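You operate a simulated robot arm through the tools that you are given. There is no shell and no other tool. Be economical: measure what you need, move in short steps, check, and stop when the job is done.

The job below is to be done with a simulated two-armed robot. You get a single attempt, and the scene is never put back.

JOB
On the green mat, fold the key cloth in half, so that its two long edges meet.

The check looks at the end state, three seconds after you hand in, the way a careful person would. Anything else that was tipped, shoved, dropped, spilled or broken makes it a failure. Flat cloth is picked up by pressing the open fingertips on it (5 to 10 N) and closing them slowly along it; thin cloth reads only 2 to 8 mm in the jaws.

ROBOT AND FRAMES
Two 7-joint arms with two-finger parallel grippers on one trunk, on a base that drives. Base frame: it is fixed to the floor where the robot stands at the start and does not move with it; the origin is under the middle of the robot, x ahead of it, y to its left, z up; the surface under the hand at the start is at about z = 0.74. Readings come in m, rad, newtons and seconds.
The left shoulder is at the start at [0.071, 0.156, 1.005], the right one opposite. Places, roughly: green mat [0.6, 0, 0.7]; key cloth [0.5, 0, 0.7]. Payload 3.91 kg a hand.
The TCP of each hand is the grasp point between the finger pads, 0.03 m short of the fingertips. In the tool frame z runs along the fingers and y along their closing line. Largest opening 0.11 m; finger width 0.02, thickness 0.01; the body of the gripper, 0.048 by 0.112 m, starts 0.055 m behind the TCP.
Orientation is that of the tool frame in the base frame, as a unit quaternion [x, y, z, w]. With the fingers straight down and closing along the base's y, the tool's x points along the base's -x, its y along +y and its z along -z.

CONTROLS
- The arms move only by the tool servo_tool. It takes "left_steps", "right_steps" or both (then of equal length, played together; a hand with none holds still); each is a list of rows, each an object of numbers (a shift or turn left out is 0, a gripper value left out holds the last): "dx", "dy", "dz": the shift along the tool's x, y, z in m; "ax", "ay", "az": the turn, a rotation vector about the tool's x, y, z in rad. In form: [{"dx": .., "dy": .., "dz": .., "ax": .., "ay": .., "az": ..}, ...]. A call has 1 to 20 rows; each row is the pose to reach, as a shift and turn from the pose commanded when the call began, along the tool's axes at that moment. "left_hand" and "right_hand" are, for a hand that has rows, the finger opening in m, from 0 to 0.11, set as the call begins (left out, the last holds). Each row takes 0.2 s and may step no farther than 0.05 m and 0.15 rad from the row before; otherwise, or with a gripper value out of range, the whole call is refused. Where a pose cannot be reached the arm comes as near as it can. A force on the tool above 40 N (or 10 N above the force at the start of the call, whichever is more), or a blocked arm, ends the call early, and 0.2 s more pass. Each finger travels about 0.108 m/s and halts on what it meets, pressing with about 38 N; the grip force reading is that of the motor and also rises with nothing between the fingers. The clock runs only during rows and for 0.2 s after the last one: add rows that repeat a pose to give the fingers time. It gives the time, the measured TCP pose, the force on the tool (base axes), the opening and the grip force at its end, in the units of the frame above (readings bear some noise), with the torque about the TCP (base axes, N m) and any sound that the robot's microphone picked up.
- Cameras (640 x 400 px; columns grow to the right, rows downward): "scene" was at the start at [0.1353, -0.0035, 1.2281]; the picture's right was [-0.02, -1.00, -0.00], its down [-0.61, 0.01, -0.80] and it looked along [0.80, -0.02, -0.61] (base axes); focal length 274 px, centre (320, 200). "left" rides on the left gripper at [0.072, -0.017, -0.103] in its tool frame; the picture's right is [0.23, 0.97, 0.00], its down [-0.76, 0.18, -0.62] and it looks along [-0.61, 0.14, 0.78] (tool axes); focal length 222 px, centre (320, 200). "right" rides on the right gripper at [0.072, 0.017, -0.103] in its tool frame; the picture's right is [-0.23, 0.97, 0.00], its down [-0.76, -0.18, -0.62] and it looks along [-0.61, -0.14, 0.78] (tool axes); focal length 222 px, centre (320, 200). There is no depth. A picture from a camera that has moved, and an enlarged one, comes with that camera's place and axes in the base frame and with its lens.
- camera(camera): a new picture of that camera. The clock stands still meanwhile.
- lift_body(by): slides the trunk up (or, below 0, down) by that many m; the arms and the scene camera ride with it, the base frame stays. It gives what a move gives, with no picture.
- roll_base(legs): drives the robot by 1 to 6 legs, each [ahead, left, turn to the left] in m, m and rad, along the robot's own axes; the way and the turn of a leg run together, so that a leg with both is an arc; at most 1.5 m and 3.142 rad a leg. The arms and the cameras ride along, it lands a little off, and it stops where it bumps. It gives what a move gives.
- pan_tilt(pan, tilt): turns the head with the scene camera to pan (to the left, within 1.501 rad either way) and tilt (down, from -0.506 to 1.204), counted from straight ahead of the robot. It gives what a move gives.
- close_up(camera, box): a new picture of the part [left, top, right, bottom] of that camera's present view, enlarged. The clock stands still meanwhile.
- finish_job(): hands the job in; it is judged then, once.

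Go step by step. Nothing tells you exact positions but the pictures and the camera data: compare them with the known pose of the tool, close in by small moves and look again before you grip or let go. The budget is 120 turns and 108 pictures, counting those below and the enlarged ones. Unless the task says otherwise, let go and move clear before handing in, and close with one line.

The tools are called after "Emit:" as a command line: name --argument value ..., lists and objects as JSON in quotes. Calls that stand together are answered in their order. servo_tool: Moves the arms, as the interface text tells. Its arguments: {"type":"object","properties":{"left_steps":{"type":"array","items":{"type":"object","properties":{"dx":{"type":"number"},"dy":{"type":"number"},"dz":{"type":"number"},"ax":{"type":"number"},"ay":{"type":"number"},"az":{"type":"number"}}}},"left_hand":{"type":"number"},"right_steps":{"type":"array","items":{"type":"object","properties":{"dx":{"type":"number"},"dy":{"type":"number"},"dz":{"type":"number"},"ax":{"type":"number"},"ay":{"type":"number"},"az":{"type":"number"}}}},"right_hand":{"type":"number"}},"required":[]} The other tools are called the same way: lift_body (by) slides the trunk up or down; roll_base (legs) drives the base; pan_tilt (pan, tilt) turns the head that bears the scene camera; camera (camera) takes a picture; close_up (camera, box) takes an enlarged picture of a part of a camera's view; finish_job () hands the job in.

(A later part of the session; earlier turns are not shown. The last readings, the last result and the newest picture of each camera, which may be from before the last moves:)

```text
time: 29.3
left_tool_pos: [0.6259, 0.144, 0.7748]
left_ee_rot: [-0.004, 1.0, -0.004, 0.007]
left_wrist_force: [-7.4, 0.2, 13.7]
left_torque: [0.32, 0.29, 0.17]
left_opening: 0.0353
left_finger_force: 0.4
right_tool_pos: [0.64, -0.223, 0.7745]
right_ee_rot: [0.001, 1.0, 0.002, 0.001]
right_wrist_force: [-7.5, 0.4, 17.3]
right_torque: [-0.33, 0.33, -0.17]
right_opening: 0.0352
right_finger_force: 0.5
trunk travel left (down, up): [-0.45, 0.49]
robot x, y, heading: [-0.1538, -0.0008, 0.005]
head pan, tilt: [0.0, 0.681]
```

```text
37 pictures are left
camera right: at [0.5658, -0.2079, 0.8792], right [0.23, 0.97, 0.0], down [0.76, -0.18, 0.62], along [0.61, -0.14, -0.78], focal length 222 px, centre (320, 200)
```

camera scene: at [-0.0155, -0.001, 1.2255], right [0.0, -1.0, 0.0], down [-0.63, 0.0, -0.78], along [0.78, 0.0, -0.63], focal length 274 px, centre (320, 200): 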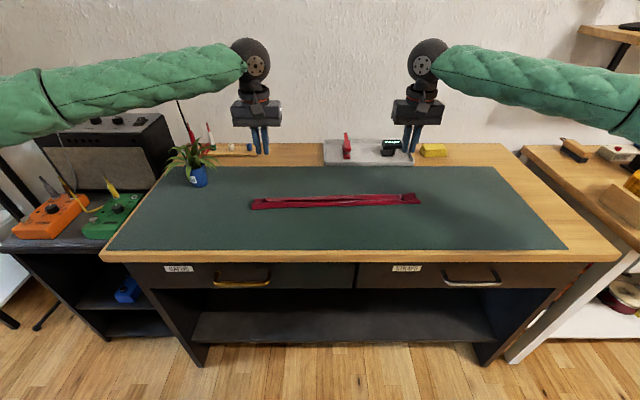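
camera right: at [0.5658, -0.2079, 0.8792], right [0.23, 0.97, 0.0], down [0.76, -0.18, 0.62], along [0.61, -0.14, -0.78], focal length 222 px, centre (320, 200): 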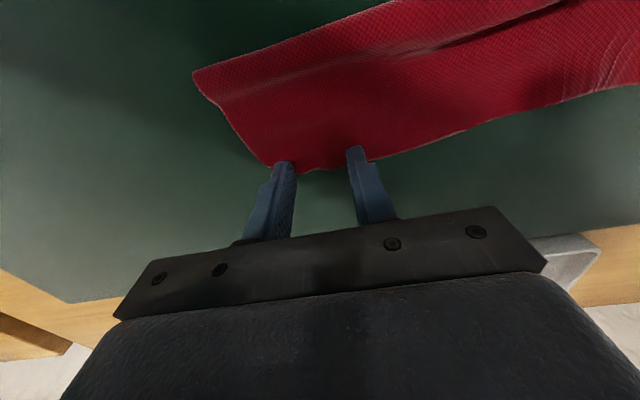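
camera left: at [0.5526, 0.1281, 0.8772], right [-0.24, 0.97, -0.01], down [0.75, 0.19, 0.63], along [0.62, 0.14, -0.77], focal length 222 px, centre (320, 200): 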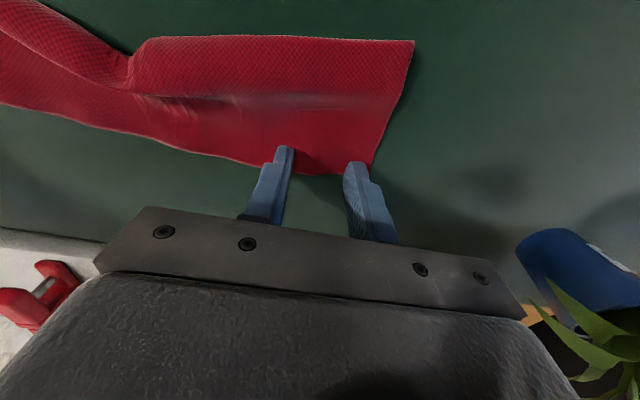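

Overlap is good; I'll shift the right hand 6 mm inward off the corner, then close slowly.

Emit:
servo_tool --left_steps '[{"dz": -0.001}, {"dz": -0.001}, {"dz": -0.001}, {"dz": -0.001}]' --right_steps '[{"dz": -0.007}, {"dx": 0.002, "dy": 0.006, "dz": -0.007}, {"dx": 0.002, "dy": 0.006, "dz": -0.002}, {"dx": 0.002, "dy": 0.006, "dz": -0.0005}]'

Emit:
servo_tool --left_steps '[{"dz": 0.0}, {"dz": 0.0}]' --right_steps '[{"dz": 0.0}, {"dz": 0.0}]' --left_hand 0.027 --right_hand 0.027

Emit:
servo_tool --left_steps '[{"dz": 0.0}, {"dz": 0.0}]' --right_steps '[{"dz": 0.0}, {"dz": 0.0}]' --left_hand 0.019 --right_hand 0.019

Emit:
servo_tool --left_steps '[{"dz": 0.0}, {"dz": 0.0}]' --right_steps '[{"dz": 0.0}, {"dz": 0.0}]' --left_hand 0.01 --right_hand 0.01

Emit:
servo_tool --left_steps '[{"dz": 0.0}, {"dz": 0.0}]' --right_steps '[{"dz": 0.0}, {"dz": 0.0}]' --left_hand 0.0 --right_hand 0.0

Emit:
camera --camera "left"

Emit:
camera --camera "right"

```text
time: 30.3
left_tool_pos: [0.6267, 0.1446, 0.775]
left_ee_rot: [-0.005, 1.0, -0.005, 0.006]
left_wrist_force: [-2.0, 0.9, 4.4]
left_torque: [0.12, 0.06, 0.04]
left_opening: 0.035
left_finger_force: 0.8
right_tool_pos: [0.6383, -0.2182, 0.7753]
right_ee_rot: [-0.001, 1.0, 0.002, 0.0]
right_wrist_force: [-2.5, -0.3, 6.8]
right_torque: [-0.15, 0.08, -0.06]
right_opening: 0.0348
right_finger_force: 0.0
trunk travel left (down, up): [-0.45, 0.49]
robot x, y, heading: [-0.1488, 0.0, 0.003]
head pan, tilt: [0.0, 0.681]
```

```text
time: 30.9
left_tool_pos: [0.6292, 0.1444, 0.7755]
left_ee_rot: [-0.004, 1.0, -0.005, 0.006]
left_wrist_force: [0.1, -0.5, 0.9]
left_torque: [-0.01, 0.0, -0.03]
left_opening: 0.0265
left_finger_force: 0.0
right_tool_pos: [0.6373, -0.2182, 0.7744]
right_ee_rot: [0.0, 1.0, 0.001, 0.0]
right_wrist_force: [0.8, -0.1, 9.0]
right_torque: [-0.18, 0.01, 0.02]
right_opening: 0.0274
right_finger_force: 0.8
trunk travel left (down, up): [-0.45, 0.49]
robot x, y, heading: [-0.1496, -0.0016, 0.006]
head pan, tilt: [0.0, 0.681]
```

```text
time: 31.5
left_tool_pos: [0.627, 0.1447, 0.776]
left_ee_rot: [-0.004, 1.0, -0.005, 0.006]
left_wrist_force: [-0.2, 0.1, 1.3]
left_torque: [-0.03, 0.01, -0.04]
left_opening: 0.0188
left_finger_force: 0.1
right_tool_pos: [0.6381, -0.2174, 0.7747]
right_ee_rot: [0.0, 1.0, 0.001, 0.0]
right_wrist_force: [1.0, -2.0, 10.9]
right_torque: [-0.26, 0.0, 0.03]
right_opening: 0.0199
right_finger_force: 1.0
trunk travel left (down, up): [-0.45, 0.49]
robot x, y, heading: [-0.1524, 0.001, 0.004]
head pan, tilt: [0.0, 0.681]
```

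```text
time: 32.1
left_tool_pos: [0.6277, 0.1455, 0.7751]
left_ee_rot: [-0.005, 1.0, -0.005, 0.007]
left_wrist_force: [1.2, -1.3, 0.7]
left_torque: [-0.04, 0.0, 0.01]
left_opening: 0.0103
left_finger_force: 0.0
right_tool_pos: [0.6396, -0.2171, 0.7752]
right_ee_rot: [0.0, 1.0, 0.001, 0.0]
right_wrist_force: [-0.5, 3.1, 10.9]
right_torque: [0.02, 0.03, 0.0]
right_opening: 0.0089
right_finger_force: 0.1
trunk travel left (down, up): [-0.45, 0.49]
robot x, y, heading: [-0.1537, 0.0032, 0.006]
head pan, tilt: [0.0, 0.681]
```

```text
time: 32.7
left_tool_pos: [0.629, 0.1439, 0.7769]
left_ee_rot: [-0.005, 1.0, -0.005, 0.008]
left_wrist_force: [2.8, -6.2, 18.2]
left_torque: [-0.25, -0.09, 0.0]
left_opening: 0.0027
left_finger_force: 38.5
right_tool_pos: [0.6381, -0.2163, 0.7755]
right_ee_rot: [0.001, 1.0, 0.002, 0.0]
right_wrist_force: [2.5, 1.9, 5.5]
right_torque: [0.05, -0.09, 0.05]
right_opening: 0.0017
right_finger_force: 37.8
trunk travel left (down, up): [-0.45, 0.49]
robot x, y, heading: [-0.1556, -0.0002, 0.004]
head pan, tilt: [0.0, 0.681]
```

```text
36 pictures are left
camera left: at [0.5535, 0.1275, 0.8795], right [-0.24, 0.97, -0.01], down [0.75, 0.19, 0.63], along [0.62, 0.14, -0.77], focal length 222 px, centre (320, 200)
```

left: 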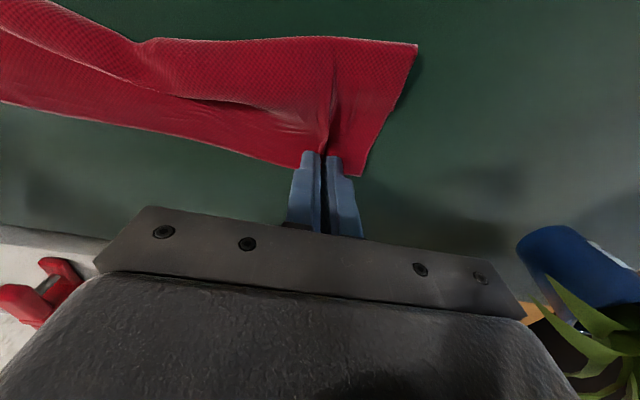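

```text
35 pictures are left
camera right: at [0.5648, -0.2024, 0.8795], right [0.23, 0.97, 0.0], down [0.76, -0.18, 0.62], along [0.61, -0.14, -0.78], focal length 222 px, centre (320, 200)
```

right: 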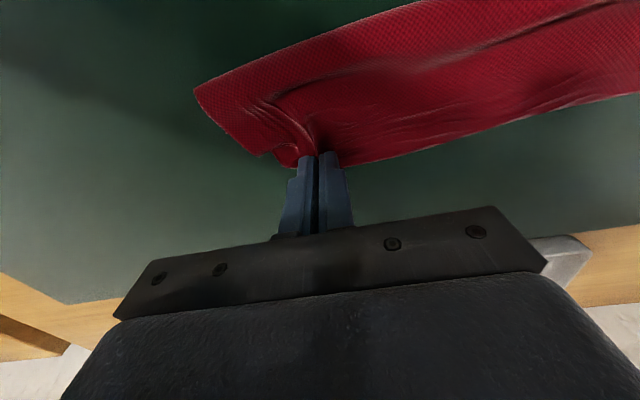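

Both hands grip the edge again. I'll lift it 45 mm and draw it 50 mm back toward the robot to reopen the fold and see the bottom layer.

Emit:
servo_tool --left_steps '[{"dz": -0.01}, {"dx": 0.008, "dz": -0.022}, {"dx": 0.02, "dz": -0.034}, {"dx": 0.035, "dz": -0.042}, {"dx": 0.05, "dz": -0.045}, {"dx": 0.05, "dz": -0.045}]' --right_steps '[{"dz": -0.01}, {"dx": 0.008, "dz": -0.022}, {"dx": 0.02, "dz": -0.034}, {"dx": 0.035, "dz": -0.042}, {"dx": 0.05, "dz": -0.045}, {"dx": 0.05, "dz": -0.045}]'

Emit:
camera --camera "left"

Emit:
camera --camera "right"

Emit:
close_up --camera "scene" --box '[240, 140, 440, 265]'

```text
time: 34.1
left_tool_pos: [0.5774, 0.1446, 0.819]
left_ee_rot: [-0.004, 1.0, -0.005, 0.006]
left_wrist_force: [0.5, -6.1, 0.8]
left_torque: [-0.15, 0.0, 0.05]
left_opening: 0.0019
left_finger_force: 38.2
right_tool_pos: [0.5887, -0.2193, 0.8197]
right_ee_rot: [0.0, 1.0, 0.001, -0.001]
right_wrist_force: [-0.8, 4.9, 1.0]
right_torque: [0.16, -0.02, -0.02]
right_opening: 0.002
right_finger_force: 37.8
trunk travel left (down, up): [-0.45, 0.49]
robot x, y, heading: [-0.15, -0.0016, 0.001]
head pan, tilt: [0.0, 0.681]
```

```text
34 pictures are left
camera left: at [0.5037, 0.128, 0.9221], right [-0.24, 0.97, -0.01], down [0.75, 0.19, 0.63], along [0.62, 0.14, -0.78], focal length 222 px, centre (320, 200)
```

left: 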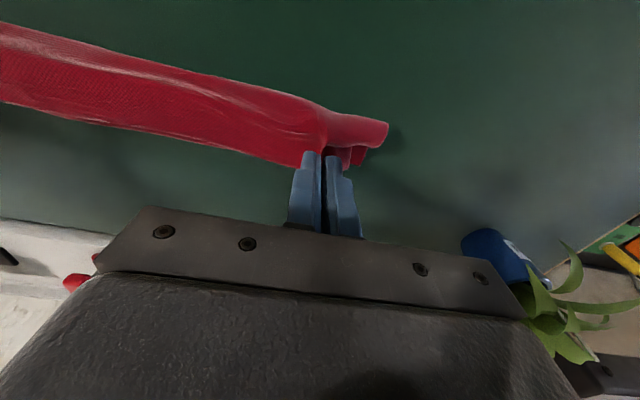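

```text
33 pictures are left
camera right: at [0.5159, -0.2022, 0.924], right [0.23, 0.97, 0.0], down [0.76, -0.18, 0.62], along [0.61, -0.14, -0.78], focal length 222 px, centre (320, 200)
```

right: 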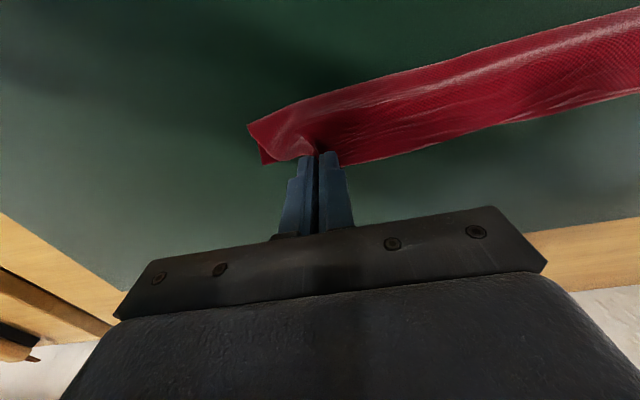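

```text
3.20 times, centred on (340, 202) of scene
camera zoom: at [-0.0167, -0.0022, 1.2254], right [0.0, -1.0, 0.0], down [-0.63, 0.0, -0.78], along [0.78, 0.0, -0.63], focal length 876 px, centre (256, 192)
```

zoom: 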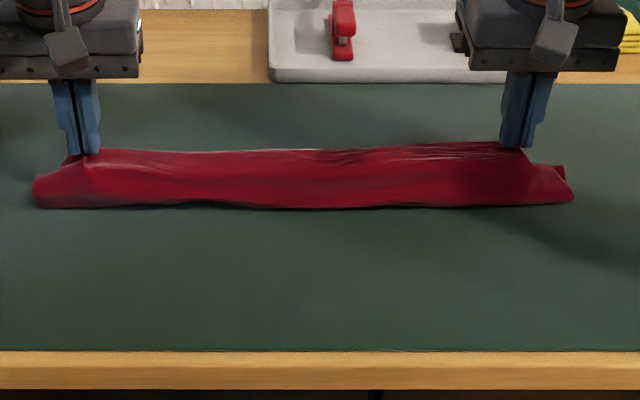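

The flap is up, and the bottom layer's far edge shows at x ≈ 0.596 (left) and 0.602 (right). I'll bring the flap edge further back over the mid-line so the bottom layer lies out flat, and then return it forward along an arc.

Emit:
servo_tool --left_steps '[{"dx": 0.015, "dz": -0.006}, {"dx": 0.03, "dz": -0.008}, {"dx": 0.045, "dz": -0.008}, {"dx": 0.06, "dz": -0.007}, {"dx": 0.06, "dz": -0.007}]' --right_steps '[{"dx": 0.015, "dz": -0.006}, {"dx": 0.032, "dz": -0.008}, {"dx": 0.047, "dz": -0.008}, {"dx": 0.063, "dz": -0.007}, {"dx": 0.063, "dz": -0.007}]'

Emit:
camera --camera "left"

Emit:
close_up --camera "scene" --box '[240, 140, 440, 265]'

```text
time: 35.3
left_tool_pos: [0.5177, 0.1438, 0.8262]
left_ee_rot: [-0.005, 1.0, -0.006, 0.006]
left_wrist_force: [-0.7, -6.0, -0.5]
left_torque: [-0.2, 0.01, -0.01]
left_opening: 0.0022
left_finger_force: 38.0
right_tool_pos: [0.5267, -0.2182, 0.8263]
right_ee_rot: [0.0, 1.0, 0.001, 0.0]
right_wrist_force: [0.7, 5.7, 0.4]
right_torque: [0.16, -0.01, -0.02]
right_opening: 0.0018
right_finger_force: 37.9
trunk travel left (down, up): [-0.45, 0.49]
robot x, y, heading: [-0.1543, 0.001, 0.001]
head pan, tilt: [0.0, 0.681]
```

```text
31 pictures are left
camera left: at [0.4439, 0.1278, 0.928], right [-0.24, 0.97, -0.01], down [0.75, 0.19, 0.63], along [0.62, 0.14, -0.78], focal length 222 px, centre (320, 200)
```

left: 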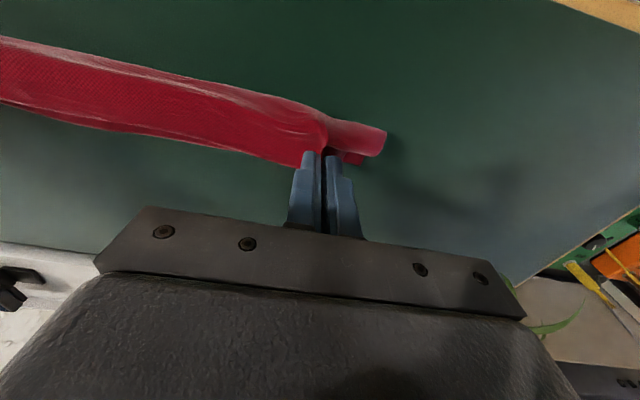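

```text
3.20 times, centred on (340, 202) of scene
camera zoom: at [-0.0169, -0.0022, 1.2254], right [0.0, -1.0, 0.0], down [-0.63, 0.0, -0.78], along [0.78, 0.0, -0.63], focal length 876 px, centre (256, 192)
```

zoom: 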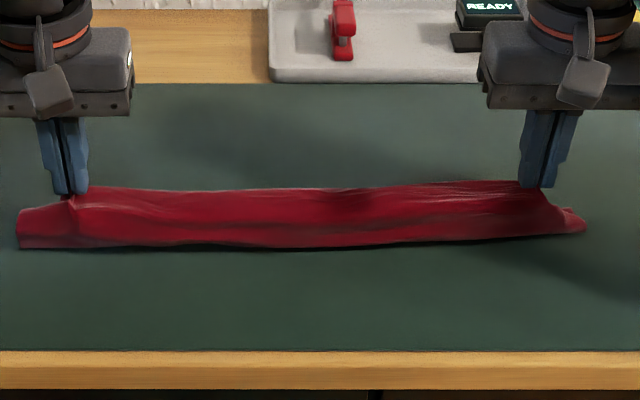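

The whole cloth slid along instead of unfolding, so the friction is low and the loop is stiff. I'll lift it fully into the air so that it hangs straight, carry it over x ≈ 0.60, and re-lay it from there.

Emit:
servo_tool --left_steps '[{"dz": -0.03}, {"dz": -0.06}, {"dz": -0.09}, {"dx": -0.025, "dz": -0.1}, {"dx": -0.055, "dz": -0.1}, {"dx": -0.082, "dz": -0.1}, {"dx": -0.082, "dz": -0.1}, {"dx": -0.082, "dz": -0.1}, {"dx": -0.082, "dz": -0.1}]' --right_steps '[{"dz": -0.03}, {"dz": -0.06}, {"dz": -0.09}, {"dx": -0.022, "dz": -0.1}, {"dx": -0.048, "dz": -0.1}, {"dx": -0.073, "dz": -0.1}, {"dx": -0.073, "dz": -0.1}, {"dx": -0.073, "dz": -0.1}, {"dx": -0.073, "dz": -0.1}]'

Emit:
camera --camera "left"

Emit:
camera --camera "scene"

```text
time: 37.3
left_tool_pos: [0.5971, 0.1452, 0.9259]
left_ee_rot: [-0.005, 1.0, -0.006, 0.006]
left_wrist_force: [0.5, -5.8, -0.6]
left_torque: [-0.19, 0.0, 0.02]
left_opening: 0.0017
left_finger_force: 39.0
right_tool_pos: [0.5995, -0.2165, 0.9251]
right_ee_rot: [0.0, 1.0, 0.002, 0.0]
right_wrist_force: [0.2, 6.3, -0.2]
right_torque: [0.16, 0.0, -0.01]
right_opening: 0.0018
right_finger_force: 37.8
trunk travel left (down, up): [-0.45, 0.49]
robot x, y, heading: [-0.1535, 0.0, 0.006]
head pan, tilt: [0.0, 0.681]
```

```text
29 pictures are left
camera left: at [0.5232, 0.129, 1.0292], right [-0.24, 0.97, -0.01], down [0.75, 0.19, 0.63], along [0.62, 0.14, -0.78], focal length 222 px, centre (320, 200)
```

left: 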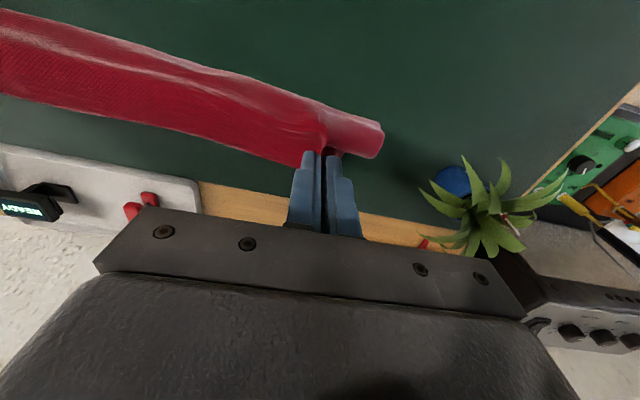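

```text
28 pictures are left
camera scene: at [-0.0171, -0.0022, 1.2255], right [0.0, -1.0, 0.0], down [-0.63, 0.0, -0.78], along [0.78, 0.0, -0.63], focal length 274 px, centre (320, 200)
```

scene: 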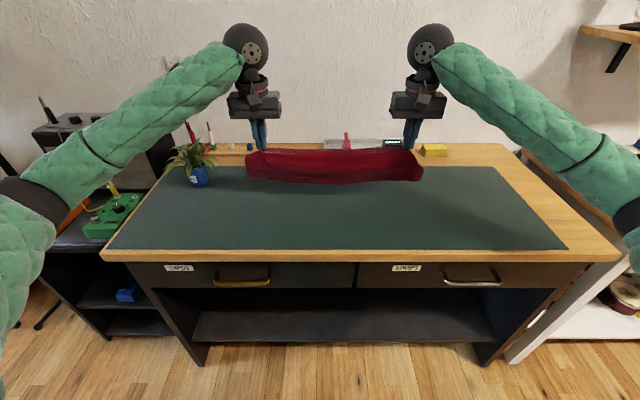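

The cloth hangs with its lower part draped on the robot side. I only need to set the held edge exactly above the bottom layer's far edge and let the loop on the near side flatten into the crease, so I'll lower it and locate that edge.

Emit:
servo_tool --left_steps '[{"dz": 0.03}, {"dz": 0.055}, {"dz": 0.075}, {"dz": 0.09}, {"dz": 0.105}, {"dz": 0.105}]' --right_steps '[{"dz": 0.03}, {"dz": 0.055}, {"dz": 0.075}, {"dz": 0.09}, {"dz": 0.105}, {"dz": 0.105}]'

Emit:
camera --camera "left"

Emit:
camera --camera "right"

```text
time: 38.7
left_tool_pos: [0.598, 0.1443, 0.8222]
left_ee_rot: [-0.004, 1.0, -0.004, 0.006]
left_wrist_force: [-0.5, -4.6, 0.0]
left_torque: [-0.15, 0.0, 0.01]
left_opening: 0.0021
left_finger_force: 37.8
right_tool_pos: [0.599, -0.2172, 0.8215]
right_ee_rot: [0.001, 1.0, 0.002, 0.0]
right_wrist_force: [-0.3, 5.0, -0.1]
right_torque: [0.12, 0.03, -0.03]
right_opening: 0.0017
right_finger_force: 37.9
trunk travel left (down, up): [-0.45, 0.49]
robot x, y, heading: [-0.1524, -0.0028, 0.004]
head pan, tilt: [0.0, 0.681]
```

```text
27 pictures are left
camera left: at [0.5252, 0.128, 0.9243], right [-0.24, 0.97, -0.01], down [0.75, 0.19, 0.63], along [0.62, 0.14, -0.78], focal length 222 px, centre (320, 200)
```

left: 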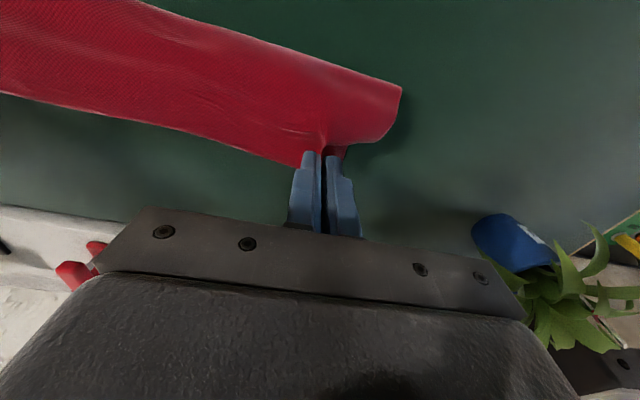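

```text
26 pictures are left
camera right: at [0.5258, -0.2016, 0.9259], right [0.23, 0.97, 0.0], down [0.76, -0.18, 0.62], along [0.61, -0.14, -0.78], focal length 222 px, centre (320, 200)
```

right: 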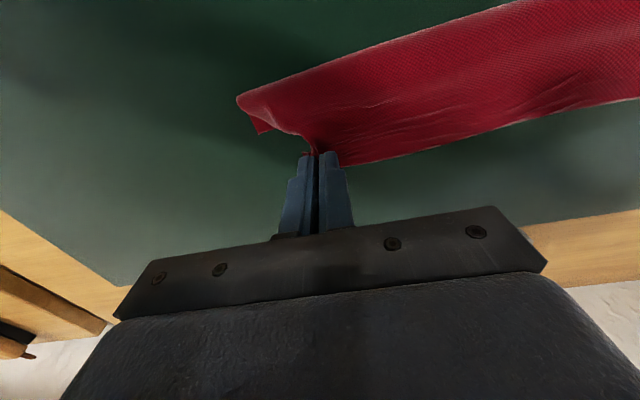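

The bottom edge is now tucked further under, around x 0.584 at the right end. A zoom at the left end should show its corner.

Emit:
close_up --camera "left" --box '[270, 60, 430, 190]'

Emit:
close_up --camera "scene" --box '[240, 140, 440, 265]'

```text
3.08 times, centred on (350, 125) of left
camera zoom: at [0.5252, 0.128, 0.9243], right [-0.24, 0.97, -0.01], down [0.75, 0.19, 0.63], along [0.62, 0.14, -0.78], focal length 684 px, centre (228, 431)
```

zoom: 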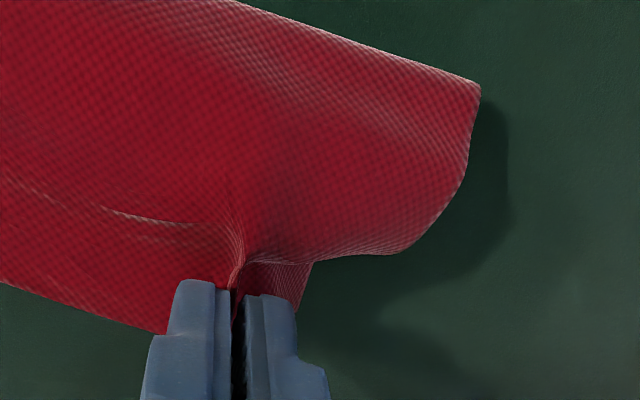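

```text
3.20 times, centred on (340, 202) of scene
camera zoom: at [-0.0172, -0.0022, 1.2255], right [0.0, -1.0, 0.0], down [-0.63, 0.0, -0.78], along [0.78, 0.0, -0.63], focal length 876 px, centre (256, 192)
```

zoom: 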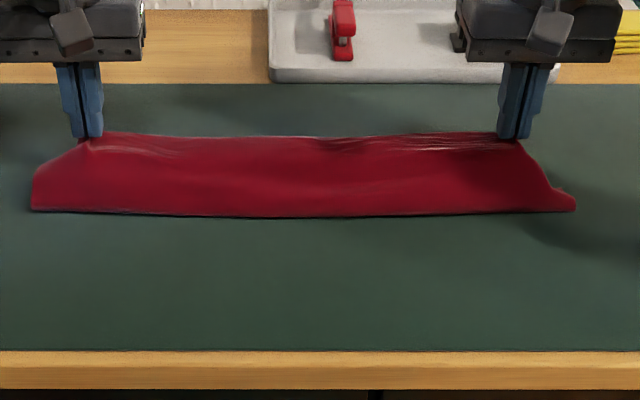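

The left end's bottom edge points toward the robot because the held strip leans that way. I'll raise the cloth and tilt the hands so the fingers point forward; the cloth then hangs straight down and can be laid with its bottom edge on the far side.

Emit:
servo_tool --left_steps '[{"dz": -0.03, "ay": -0.1}, {"dx": 0.005, "dz": -0.06, "ay": -0.22}, {"dx": 0.012, "dz": -0.08, "ay": -0.36}, {"dx": 0.018, "dz": -0.09, "ay": -0.5}, {"dx": 0.023, "dz": -0.09, "ay": -0.64}, {"dx": 0.023, "dz": -0.09, "ay": -0.78}, {"dx": 0.023, "dz": -0.09, "ay": -0.92}, {"dx": 0.023, "dz": -0.09, "ay": -1.0}, {"dx": 0.023, "dz": -0.09, "ay": -1.0}, {"dx": 0.023, "dz": -0.09, "ay": -1.0}]' --right_steps '[{"dz": -0.03, "ay": -0.1}, {"dx": 0.005, "dz": -0.06, "ay": -0.22}, {"dx": 0.012, "dz": -0.08, "ay": -0.36}, {"dx": 0.018, "dz": -0.09, "ay": -0.5}, {"dx": 0.023, "dz": -0.09, "ay": -0.64}, {"dx": 0.023, "dz": -0.09, "ay": -0.78}, {"dx": 0.023, "dz": -0.09, "ay": -0.92}, {"dx": 0.023, "dz": -0.09, "ay": -1.0}, {"dx": 0.023, "dz": -0.09, "ay": -1.0}, {"dx": 0.023, "dz": -0.09, "ay": -1.0}]'

Emit:
camera --camera "scene"

Emit:
camera --camera "left"

```text
time: 40.9
left_tool_pos: [0.5748, 0.1454, 0.9113]
left_ee_rot: [-0.006, 0.874, -0.002, 0.485]
left_wrist_force: [0.2, -6.8, -0.8]
left_torque: [-0.14, -0.01, -0.16]
left_opening: 0.0021
left_finger_force: 38.2
right_tool_pos: [0.5758, -0.2181, 0.9116]
right_ee_rot: [0.001, 0.878, 0.002, 0.479]
right_wrist_force: [-0.4, 7.0, -0.2]
right_torque: [0.15, -0.02, 0.2]
right_opening: 0.0019
right_finger_force: 38.2
trunk travel left (down, up): [-0.45, 0.49]
robot x, y, heading: [-0.147, 0.0008, 0.003]
head pan, tilt: [0.0, 0.681]
```

```text
23 pictures are left
camera scene: at [-0.0171, -0.0022, 1.2254], right [0.0, -1.0, 0.0], down [-0.63, 0.0, -0.78], along [0.78, 0.0, -0.63], focal length 274 px, centre (320, 200)
```

scene: 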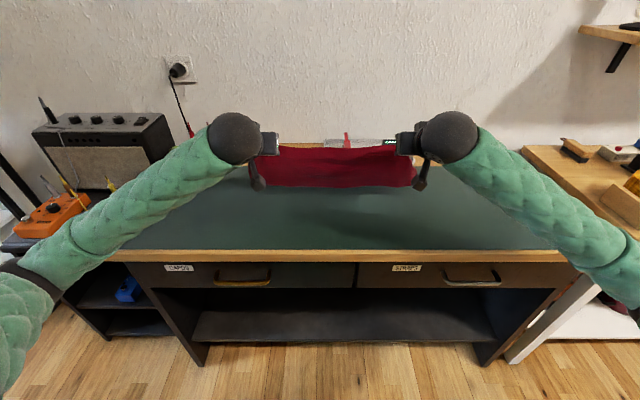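

```text
22 pictures are left
camera left: at [0.4494, 0.1274, 0.9047], right [-0.13, 0.97, -0.2], down [-0.13, 0.19, 0.97], along [0.98, 0.15, 0.1], focal length 222 px, centre (320, 200)
```

left: 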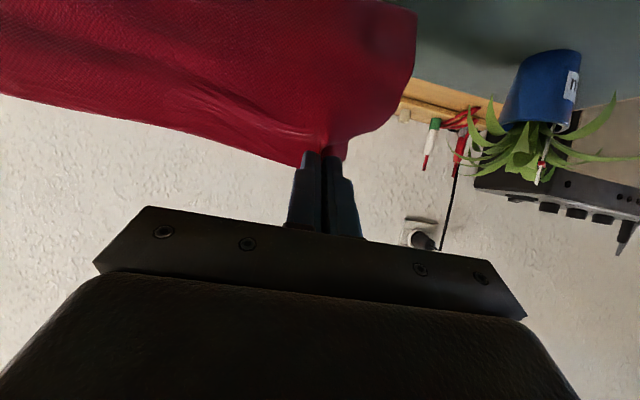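

The cloth now hangs straight with its bottom edge near x 0.60. I'll lower it until it touches and then move the hands diagonally down and back, laying the bottom layer toward the far side.

Emit:
servo_tool --left_steps '[{"dx": 0.0127, "dz": 0.008}, {"dx": 0.0254, "dz": 0.016}, {"dx": 0.0254, "dz": 0.016}, {"dx": 0.0357, "dz": 0.0137}, {"dx": 0.046, "dz": 0.0114}, {"dx": 0.0563, "dz": 0.009}, {"dx": 0.0667, "dz": 0.0067}, {"dx": 0.077, "dz": 0.0044}, {"dx": 0.0875, "dz": 0.0021}, {"dx": 0.098, "dz": -0.0002}, {"dx": 0.1081, "dz": -0.0025}, {"dx": 0.1081, "dz": -0.0025}]' --right_steps '[{"dx": 0.0127, "dz": 0.008}, {"dx": 0.0254, "dz": 0.016}, {"dx": 0.0254, "dz": 0.016}, {"dx": 0.0357, "dz": 0.0137}, {"dx": 0.046, "dz": 0.0114}, {"dx": 0.0563, "dz": 0.009}, {"dx": 0.0667, "dz": 0.0067}, {"dx": 0.077, "dz": 0.0044}, {"dx": 0.0875, "dz": 0.0021}, {"dx": 0.098, "dz": -0.0002}, {"dx": 0.1081, "dz": -0.0025}, {"dx": 0.1081, "dz": -0.0025}]'

Emit:
close_up --camera "scene" --box '[220, 130, 460, 280]'

Emit:
camera --camera "left"

```text
time: 43.5
left_tool_pos: [0.5167, 0.1452, 0.8202]
left_ee_rot: [-0.006, 0.875, -0.002, 0.485]
left_wrist_force: [0.0, -4.2, 0.1]
left_torque: [-0.14, -0.02, -0.11]
left_opening: 0.0021
left_finger_force: 38.7
right_tool_pos: [0.515, -0.2169, 0.8211]
right_ee_rot: [0.001, 0.877, 0.001, 0.48]
right_wrist_force: [0.1, 4.7, 0.5]
right_torque: [0.11, -0.01, 0.12]
right_opening: 0.0021
right_finger_force: 37.9
trunk travel left (down, up): [-0.45, 0.49]
robot x, y, heading: [-0.1507, 0.001, 0.001]
head pan, tilt: [0.0, 0.681]
```

```text
2.67 times, centred on (340, 205) of scene
camera zoom: at [-0.0172, -0.0022, 1.2254], right [0.0, -1.0, 0.0], down [-0.63, 0.0, -0.78], along [0.78, 0.0, -0.63], focal length 730 px, centre (267, 187)
```

zoom: 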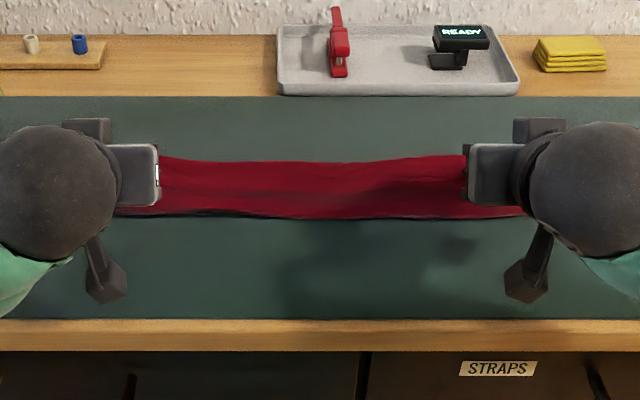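

```text
20 pictures are left
camera left: at [0.3897, 0.1262, 0.8143], right [-0.13, 0.97, -0.2], down [-0.13, 0.19, 0.97], along [0.98, 0.15, 0.1], focal length 222 px, centre (320, 200)
```

left: 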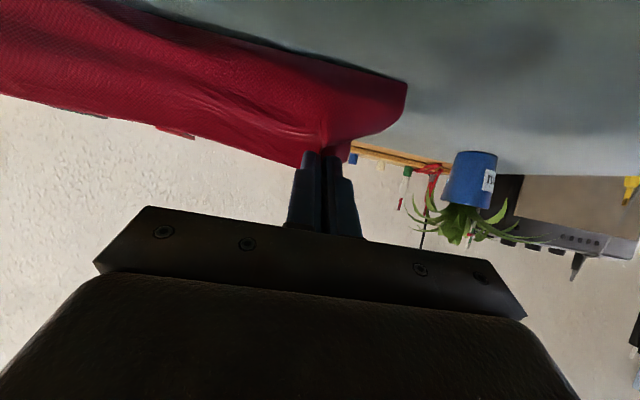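

The crease line now sits at x ≈ 0.53, with the rest of the cloth running underneath to the far side. I'll rotate the hands back to vertical while moving forward, to see the bottom layer's edge from above.

Emit:
servo_tool --left_steps '[{"dx": -0.005, "dz": 0.006, "ay": 0.13}, {"dx": -0.01, "dz": 0.012, "ay": 0.27}, {"dx": -0.015, "dz": 0.018, "ay": 0.4}, {"dx": -0.02, "dz": 0.024, "ay": 0.54}, {"dx": -0.025, "dz": 0.029, "ay": 0.68}, {"dx": -0.028, "dz": 0.0332, "ay": 0.8}, {"dx": -0.028, "dz": 0.0332, "ay": 0.8}]' --right_steps '[{"dx": -0.005, "dz": 0.006, "ay": 0.13}, {"dx": -0.01, "dz": 0.012, "ay": 0.27}, {"dx": -0.015, "dz": 0.018, "ay": 0.4}, {"dx": -0.02, "dz": 0.024, "ay": 0.54}, {"dx": -0.025, "dz": 0.029, "ay": 0.68}, {"dx": -0.028, "dz": 0.0332, "ay": 0.8}, {"dx": -0.028, "dz": 0.0332, "ay": 0.8}]'

Emit:
camera --camera "left"

Emit:
camera --camera "right"

```text
time: 45.1
left_tool_pos: [0.5589, 0.1456, 0.828]
left_ee_rot: [-0.006, 0.994, -0.004, 0.105]
left_wrist_force: [-0.6, -5.1, 0.6]
left_torque: [-0.16, 0.0, -0.02]
left_opening: 0.002
left_finger_force: 37.5
right_tool_pos: [0.5581, -0.2176, 0.8265]
right_ee_rot: [0.0, 0.995, 0.002, 0.099]
right_wrist_force: [-0.2, 6.1, 0.7]
right_torque: [0.15, -0.04, 0.03]
right_opening: 0.0021
right_finger_force: 37.5
trunk travel left (down, up): [-0.45, 0.49]
robot x, y, heading: [-0.1539, 0.001, 0.007]
head pan, tilt: [0.0, 0.681]
```

```text
19 pictures are left
camera left: at [0.4661, 0.1276, 0.9136], right [-0.23, 0.97, -0.06], down [0.61, 0.19, 0.77], along [0.76, 0.14, -0.64], focal length 222 px, centre (320, 200)
```

left: 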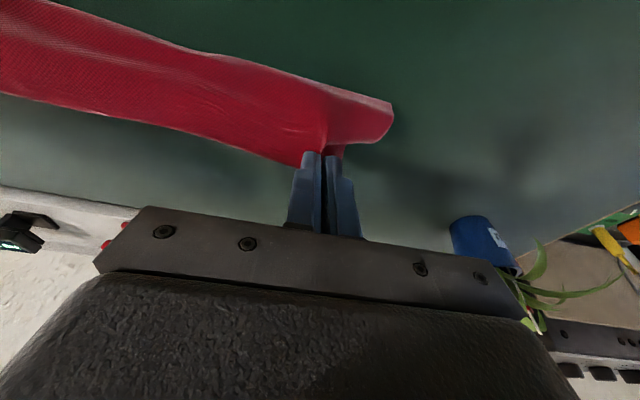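

```text
18 pictures are left
camera right: at [0.4666, -0.2022, 0.9158], right [0.22, 0.97, 0.05], down [0.62, -0.18, 0.76], along [0.75, -0.14, -0.65], focal length 222 px, centre (320, 200)
```

right: 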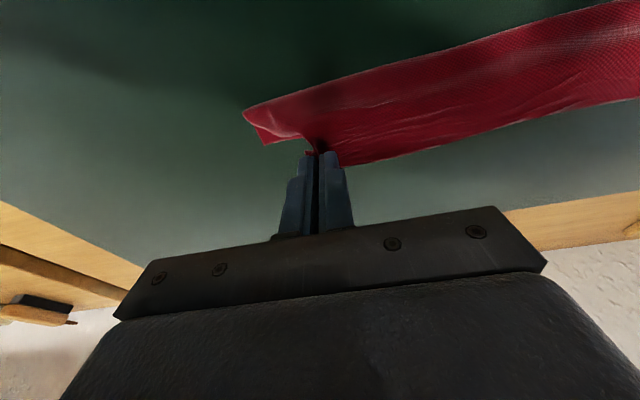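

The bottom layer's far edge is at x ≈ 0.575 at both ends, and the held edge hovers just above it. I'll roll the loop out toward the near side by going down and back, then come forward low to just short of the bottom edge.

Emit:
servo_tool --left_steps '[{"dx": 0.0087, "dz": 0.005}, {"dx": 0.0174, "dz": 0.0103}, {"dx": 0.026, "dz": 0.015}, {"dx": 0.0347, "dz": 0.0201}, {"dx": 0.028, "dz": 0.025}, {"dx": 0.0214, "dz": 0.0299}, {"dx": 0.0147, "dz": 0.035}, {"dx": 0.0081, "dz": 0.0398}, {"dx": 0.0081, "dz": 0.0398}]' --right_steps '[{"dx": 0.0087, "dz": 0.005}, {"dx": 0.0174, "dz": 0.0103}, {"dx": 0.026, "dz": 0.015}, {"dx": 0.0347, "dz": 0.0201}, {"dx": 0.028, "dz": 0.025}, {"dx": 0.0214, "dz": 0.0299}, {"dx": 0.0147, "dz": 0.035}, {"dx": 0.0081, "dz": 0.0398}, {"dx": 0.0081, "dz": 0.0398}]'

Emit:
camera --camera "left"

Emit:
camera --camera "right"

```text
time: 47.1
left_tool_pos: [0.5583, 0.1438, 0.7858]
left_ee_rot: [-0.005, 0.994, -0.005, 0.106]
left_wrist_force: [-0.1, -5.2, 0.1]
left_torque: [-0.13, 0.01, -0.04]
left_opening: 0.0018
left_finger_force: 38.4
right_tool_pos: [0.5577, -0.2188, 0.7859]
right_ee_rot: [0.0, 0.995, 0.002, 0.1]
right_wrist_force: [0.2, 4.8, -0.4]
right_torque: [0.11, 0.02, 0.02]
right_opening: 0.002
right_finger_force: 37.6
trunk travel left (down, up): [-0.45, 0.49]
robot x, y, heading: [-0.1528, 0.0005, 0.006]
head pan, tilt: [0.0, 0.681]
```

```text
17 pictures are left
camera left: at [0.4665, 0.127, 0.8725], right [-0.23, 0.97, -0.06], down [0.61, 0.19, 0.77], along [0.76, 0.14, -0.64], focal length 222 px, centre (320, 200)
```

left: 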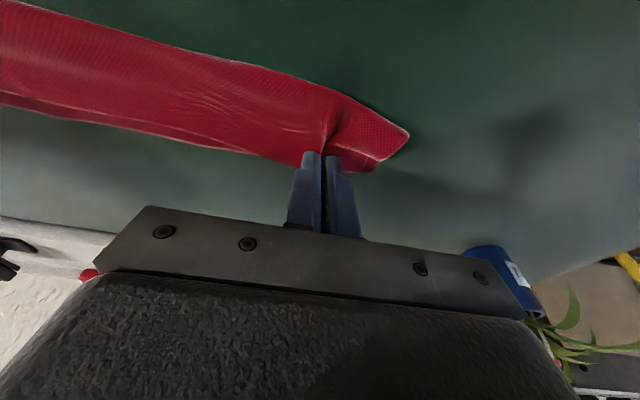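

```text
16 pictures are left
camera right: at [0.4661, -0.2017, 0.8749], right [0.22, 0.97, 0.05], down [0.62, -0.18, 0.76], along [0.75, -0.14, -0.65], focal length 222 px, centre (320, 200)
```

right: 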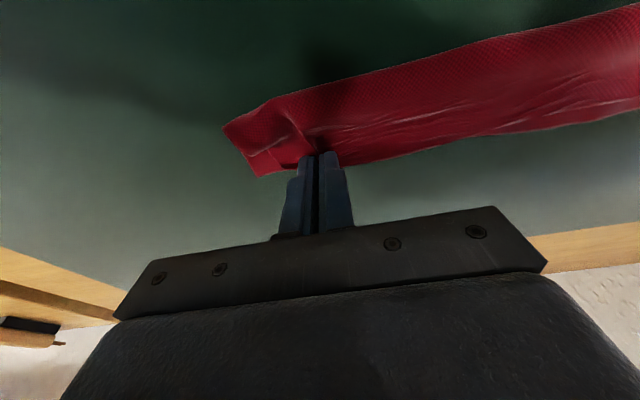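

The edges are nearly aligned: bottom edge at x ≈ 0.574, held edge at about 0.569. I'll move 5 mm forward and down, release, and lift straight up.

Emit:
servo_tool --left_steps '[{"dx": -0.004, "dz": 0.005}, {"dx": -0.004, "dz": 0.006}]' --right_steps '[{"dx": -0.004, "dz": 0.005}, {"dx": -0.004, "dz": 0.006}]'

Emit:
servo_tool --left_steps '[{"dz": 0.0}, {"dz": 0.0}, {"dz": -0.008}, {"dz": -0.02}, {"dz": -0.045}, {"dz": -0.08}, {"dz": -0.1}]' --right_steps '[{"dz": 0.0}, {"dz": 0.0}, {"dz": -0.008}, {"dz": -0.02}, {"dz": -0.045}, {"dz": -0.08}, {"dz": -0.1}]' --left_hand 0.025 --right_hand 0.025

Emit:
camera --camera "left"

Emit:
camera --camera "right"

Emit:
close_up --camera "scene" --box '[240, 160, 440, 285]'

```text
time: 47.7
left_tool_pos: [0.5646, 0.1449, 0.7826]
left_ee_rot: [-0.006, 0.994, -0.004, 0.107]
left_wrist_force: [0.1, -4.5, 0.2]
left_torque: [-0.15, 0.02, -0.06]
left_opening: 0.002
left_finger_force: 37.9
right_tool_pos: [0.5615, -0.2195, 0.7825]
right_ee_rot: [0.001, 0.995, 0.002, 0.101]
right_wrist_force: [-0.2, 6.1, 0.1]
right_torque: [0.13, -0.01, 0.03]
right_opening: 0.002
right_finger_force: 37.9
trunk travel left (down, up): [-0.45, 0.49]
robot x, y, heading: [-0.1528, -0.0008, 0.006]
head pan, tilt: [0.0, 0.681]
```

```text
time: 49.3
left_tool_pos: [0.5436, 0.1447, 0.8778]
left_ee_rot: [-0.004, 0.994, -0.005, 0.106]
left_wrist_force: [-0.1, 0.7, 0.3]
left_torque: [0.0, -0.01, -0.03]
left_opening: 0.0248
left_finger_force: 0.1
right_tool_pos: [0.5436, -0.2176, 0.8805]
right_ee_rot: [0.0, 0.995, 0.001, 0.099]
right_wrist_force: [-0.5, -0.8, -0.4]
right_torque: [-0.05, -0.03, 0.0]
right_opening: 0.0252
right_finger_force: 0.0
trunk travel left (down, up): [-0.45, 0.49]
robot x, y, heading: [-0.151, 0.0005, 0.001]
head pan, tilt: [0.0, 0.681]
```

```text
15 pictures are left
camera left: at [0.4505, 0.1283, 0.9648], right [-0.23, 0.97, -0.06], down [0.61, 0.19, 0.77], along [0.76, 0.14, -0.64], focal length 222 px, centre (320, 200)
```

left: 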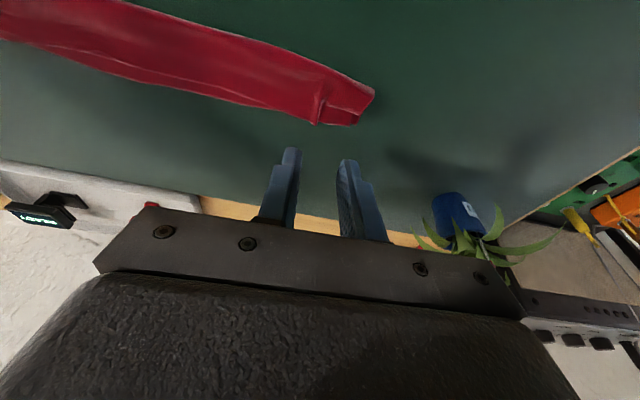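

```text
14 pictures are left
camera right: at [0.4517, -0.2019, 0.9681], right [0.22, 0.97, 0.05], down [0.62, -0.18, 0.76], along [0.75, -0.14, -0.65], focal length 222 px, centre (320, 200)
```

right: 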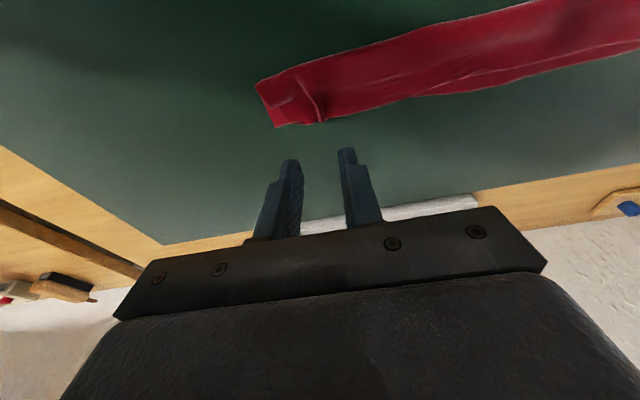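

```text
3.20 times, centred on (340, 222) of scene
camera zoom: at [-0.0173, -0.0023, 1.2253], right [0.0, -1.0, 0.0], down [-0.63, 0.0, -0.78], along [0.78, 0.0, -0.63], focal length 876 px, centre (256, 128)
```

zoom: 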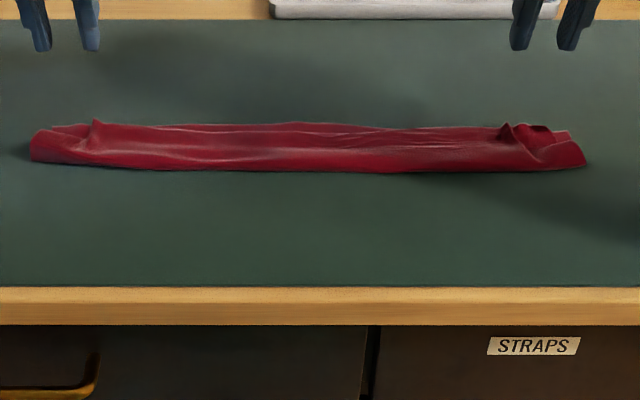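

The long edges now nearly coincide, with two small rucks left where the fingers pinched and a soft rolled crease. I'll straddle each ruck, press lightly, and spread the fingers to smooth it out.

Emit:
servo_tool --left_steps '[{"dx": 0.001, "dz": 0.03, "ay": 0.1}, {"dx": 0.002, "dz": 0.06, "ay": 0.21}, {"dx": 0.0023, "dz": 0.0895, "ay": 0.21}, {"dx": 0.0023, "dz": 0.0955, "ay": 0.21}, {"dx": 0.0023, "dz": 0.0985, "ay": 0.21}]' --right_steps '[{"dx": 0.002, "dz": 0.03, "ay": 0.1}, {"dx": 0.004, "dz": 0.06, "ay": 0.2}, {"dx": 0.0046, "dz": 0.091, "ay": 0.2}, {"dx": 0.0046, "dz": 0.097, "ay": 0.2}, {"dx": 0.0046, "dz": 0.1, "ay": 0.2}]' --left_hand 0.03 --right_hand 0.03

Emit:
servo_tool --left_steps '[{"dz": 0.001}, {"dz": 0.002}]' --right_steps '[{"dz": 0.001}, {"dz": 0.002}]'

```text
time: 50.5
left_tool_pos: [0.5632, 0.1439, 0.7823]
left_ee_rot: [-0.006, 1.0, -0.005, 0.002]
left_wrist_force: [0.1, 0.1, 3.6]
left_torque: [0.12, 0.02, 0.02]
left_opening: 0.0303
left_finger_force: 0.0
right_tool_pos: [0.5581, -0.2173, 0.7792]
right_ee_rot: [0.0, 1.0, 0.002, 0.0]
right_wrist_force: [-0.2, 0.0, -0.2]
right_torque: [0.0, 0.02, 0.02]
right_opening: 0.0298
right_finger_force: 0.0
trunk travel left (down, up): [-0.45, 0.49]
robot x, y, heading: [-0.1525, -0.0035, 0.007]
head pan, tilt: [0.0, 0.681]
```

```text
time: 51.1
left_tool_pos: [0.5616, 0.1437, 0.7813]
left_ee_rot: [-0.005, 1.0, -0.005, 0.002]
left_wrist_force: [0.7, 2.4, 9.0]
left_torque: [0.32, 0.01, -0.04]
left_opening: 0.0311
left_finger_force: 0.4
right_tool_pos: [0.5582, -0.2192, 0.7799]
right_ee_rot: [0.0, 1.0, 0.002, 0.001]
right_wrist_force: [-0.9, 0.0, -0.8]
right_torque: [0.03, 0.01, 0.02]
right_opening: 0.0301
right_finger_force: 0.0
trunk travel left (down, up): [-0.45, 0.49]
robot x, y, heading: [-0.1514, 0.0009, 0.006]
head pan, tilt: [0.0, 0.681]
```

Left is in contact at 9 N; right is not yet, so I'll lower it a bit more and then spread.

Emit:
servo_tool --left_steps '[{"dz": 0.0}, {"dz": 0.0}, {"dz": 0.0}]' --right_steps '[{"dz": 0.0015}, {"dz": 0.003}, {"dz": 0.004}]'

Emit:
close_up --camera "scene" --box '[240, 160, 440, 285]'

```text
time: 51.9
left_tool_pos: [0.5609, 0.1439, 0.7796]
left_ee_rot: [-0.004, 1.0, -0.005, 0.002]
left_wrist_force: [0.9, 2.4, 9.5]
left_torque: [0.35, -0.03, -0.01]
left_opening: 0.0313
left_finger_force: 1.0
right_tool_pos: [0.5587, -0.2175, 0.7755]
right_ee_rot: [0.0, 1.0, 0.002, 0.0]
right_wrist_force: [1.0, -0.2, 4.5]
right_torque: [-0.03, -0.03, 0.0]
right_opening: 0.0298
right_finger_force: 0.1
trunk travel left (down, up): [-0.45, 0.49]
robot x, y, heading: [-0.1512, 0.0007, -0.002]
head pan, tilt: [0.0, 0.681]
```

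```text
3.20 times, centred on (340, 222) of scene
camera zoom: at [-0.0178, -0.0021, 1.2256], right [0.0, -1.0, 0.0], down [-0.63, 0.0, -0.78], along [0.78, 0.0, -0.63], focal length 876 px, centre (256, 128)
```

zoom: 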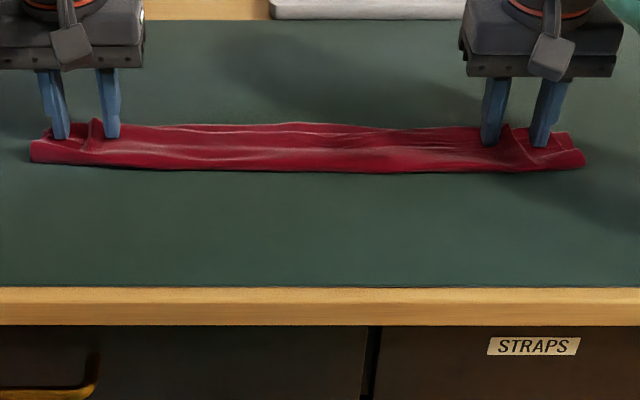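

Each ruck lies between its pair of fingers. I'll spread them slowly.

Emit:
servo_tool --left_steps '[{"dz": 0.0}, {"dz": 0.0}]' --right_steps '[{"dz": 0.0005}, {"dz": 0.001}]' --left_hand 0.042 --right_hand 0.042

Emit:
servo_tool --left_steps '[{"dz": 0.0}, {"dz": 0.0}]' --right_steps '[{"dz": 0.0}, {"dz": 0.0}]' --left_hand 0.054 --right_hand 0.054

Emit:
servo_tool --left_steps '[{"dz": -0.01}, {"dz": -0.03}]' --right_steps '[{"dz": -0.01}, {"dz": -0.03}]'

Emit:
close_up --camera "scene" --box '[240, 160, 440, 285]'

```text
time: 52.5
left_tool_pos: [0.5622, 0.145, 0.7799]
left_ee_rot: [-0.005, 1.0, -0.006, 0.001]
left_wrist_force: [-0.5, -0.8, 0.0]
left_torque: [-0.03, -0.02, 0.05]
left_opening: 0.0422
left_finger_force: 0.1
right_tool_pos: [0.5576, -0.2167, 0.7765]
right_ee_rot: [-0.001, 1.0, 0.002, 0.001]
right_wrist_force: [1.2, 2.8, 16.2]
right_torque: [-0.15, -0.15, 0.02]
right_opening: 0.0406
right_finger_force: 0.0
trunk travel left (down, up): [-0.45, 0.49]
robot x, y, heading: [-0.1543, -0.0017, 0.0]
head pan, tilt: [0.0, 0.681]
```

```text
time: 53.1
left_tool_pos: [0.5619, 0.1455, 0.7801]
left_ee_rot: [-0.004, 1.0, -0.005, 0.002]
left_wrist_force: [0.8, 0.2, -0.9]
left_torque: [-0.01, 0.0, 0.02]
left_opening: 0.0541
left_finger_force: 0.1
right_tool_pos: [0.5591, -0.2177, 0.7744]
right_ee_rot: [0.0, 1.0, 0.002, 0.001]
right_wrist_force: [2.1, 6.9, 18.8]
right_torque: [-0.09, -0.19, 0.07]
right_opening: 0.0487
right_finger_force: 0.1
trunk travel left (down, up): [-0.45, 0.49]
robot x, y, heading: [-0.1539, -0.0029, 0.008]
head pan, tilt: [0.0, 0.681]
```

```text
time: 53.7
left_tool_pos: [0.5627, 0.1454, 0.8094]
left_ee_rot: [-0.005, 1.0, -0.004, 0.002]
left_wrist_force: [0.0, 0.1, 0.5]
left_torque: [-0.05, -0.02, -0.02]
left_opening: 0.0541
left_finger_force: 0.0
right_tool_pos: [0.559, -0.2191, 0.8036]
right_ee_rot: [0.0, 1.0, 0.002, -0.001]
right_wrist_force: [-0.2, 0.4, -0.1]
right_torque: [0.01, -0.04, -0.02]
right_opening: 0.054
right_finger_force: 0.1
trunk travel left (down, up): [-0.45, 0.49]
robot x, y, heading: [-0.1515, -0.0002, -0.0]
head pan, tilt: [0.0, 0.681]
```

```text
3.20 times, centred on (340, 222) of scene
camera zoom: at [-0.0176, -0.0023, 1.2253], right [0.0, -1.0, 0.0], down [-0.63, 0.0, -0.78], along [0.78, 0.0, -0.63], focal length 876 px, centre (256, 128)
```

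zoom: 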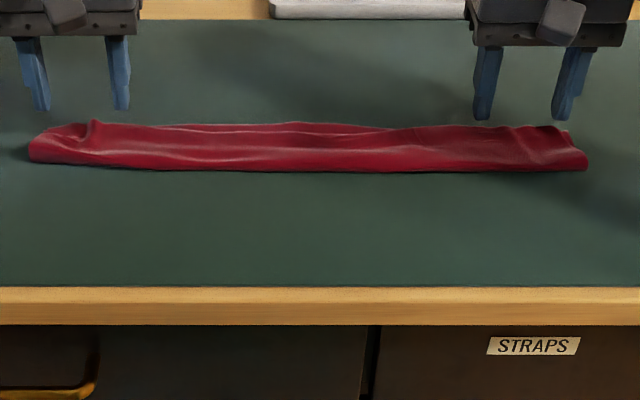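

The right ruck is smoothed; the left one remains because contact was lost. I'll repeat on the left, centred on the ruck at y ≈ 0.136.

Emit:
servo_tool --left_steps '[{"dy": -0.009, "dz": 0.01}, {"dy": -0.009, "dz": 0.024}, {"dy": -0.009, "dz": 0.03}, {"dy": -0.009, "dz": 0.033}, {"dy": -0.009, "dz": 0.035}]' --left_hand 0.03

Emit:
servo_tool --left_steps '[{"dz": 0.0005}, {"dz": 0.001}]' --left_hand 0.04

Emit:
servo_tool --left_steps '[{"dz": 0.0}, {"dz": 0.0}]' --left_hand 0.055

```text
time: 54.9
left_tool_pos: [0.5622, 0.1348, 0.7766]
left_ee_rot: [-0.005, 1.0, -0.006, 0.002]
left_wrist_force: [-0.2, -0.6, 2.2]
left_torque: [0.01, -0.04, -0.02]
left_opening: 0.03
left_finger_force: 0.1
right_tool_pos: [0.5592, -0.2179, 0.8027]
right_ee_rot: [0.0, 1.0, 0.002, 0.0]
right_wrist_force: [0.1, -0.2, -0.5]
right_torque: [-0.01, 0.02, 0.02]
right_opening: 0.0541
right_finger_force: 0.0
trunk travel left (down, up): [-0.45, 0.49]
robot x, y, heading: [-0.154, -0.0027, 0.002]
head pan, tilt: [0.0, 0.681]
```

```text
time: 55.5
left_tool_pos: [0.5628, 0.1347, 0.7741]
left_ee_rot: [-0.005, 1.0, -0.005, 0.002]
left_wrist_force: [2.8, -2.4, 11.7]
left_torque: [0.18, -0.15, -0.06]
left_opening: 0.039
left_finger_force: 0.0
right_tool_pos: [0.5584, -0.2187, 0.8045]
right_ee_rot: [0.0, 1.0, 0.002, 0.0]
right_wrist_force: [-0.4, 0.2, 0.2]
right_torque: [0.03, -0.01, 0.05]
right_opening: 0.054
right_finger_force: 0.1
trunk travel left (down, up): [-0.45, 0.49]
robot x, y, heading: [-0.1541, -0.0007, 0.005]
head pan, tilt: [0.0, 0.681]
```

```text
time: 56.1
left_tool_pos: [0.562, 0.1347, 0.7756]
left_ee_rot: [-0.004, 1.0, -0.005, 0.002]
left_wrist_force: [1.1, -6.7, 16.4]
left_torque: [0.21, -0.11, -0.06]
left_opening: 0.0512
left_finger_force: 0.1
right_tool_pos: [0.5573, -0.2185, 0.8042]
right_ee_rot: [0.0, 1.0, 0.003, 0.0]
right_wrist_force: [0.6, -0.2, 0.2]
right_torque: [-0.04, 0.01, 0.0]
right_opening: 0.0537
right_finger_force: 0.1
trunk travel left (down, up): [-0.45, 0.49]
robot x, y, heading: [-0.1502, -0.0047, 0.001]
head pan, tilt: [0.0, 0.681]
```

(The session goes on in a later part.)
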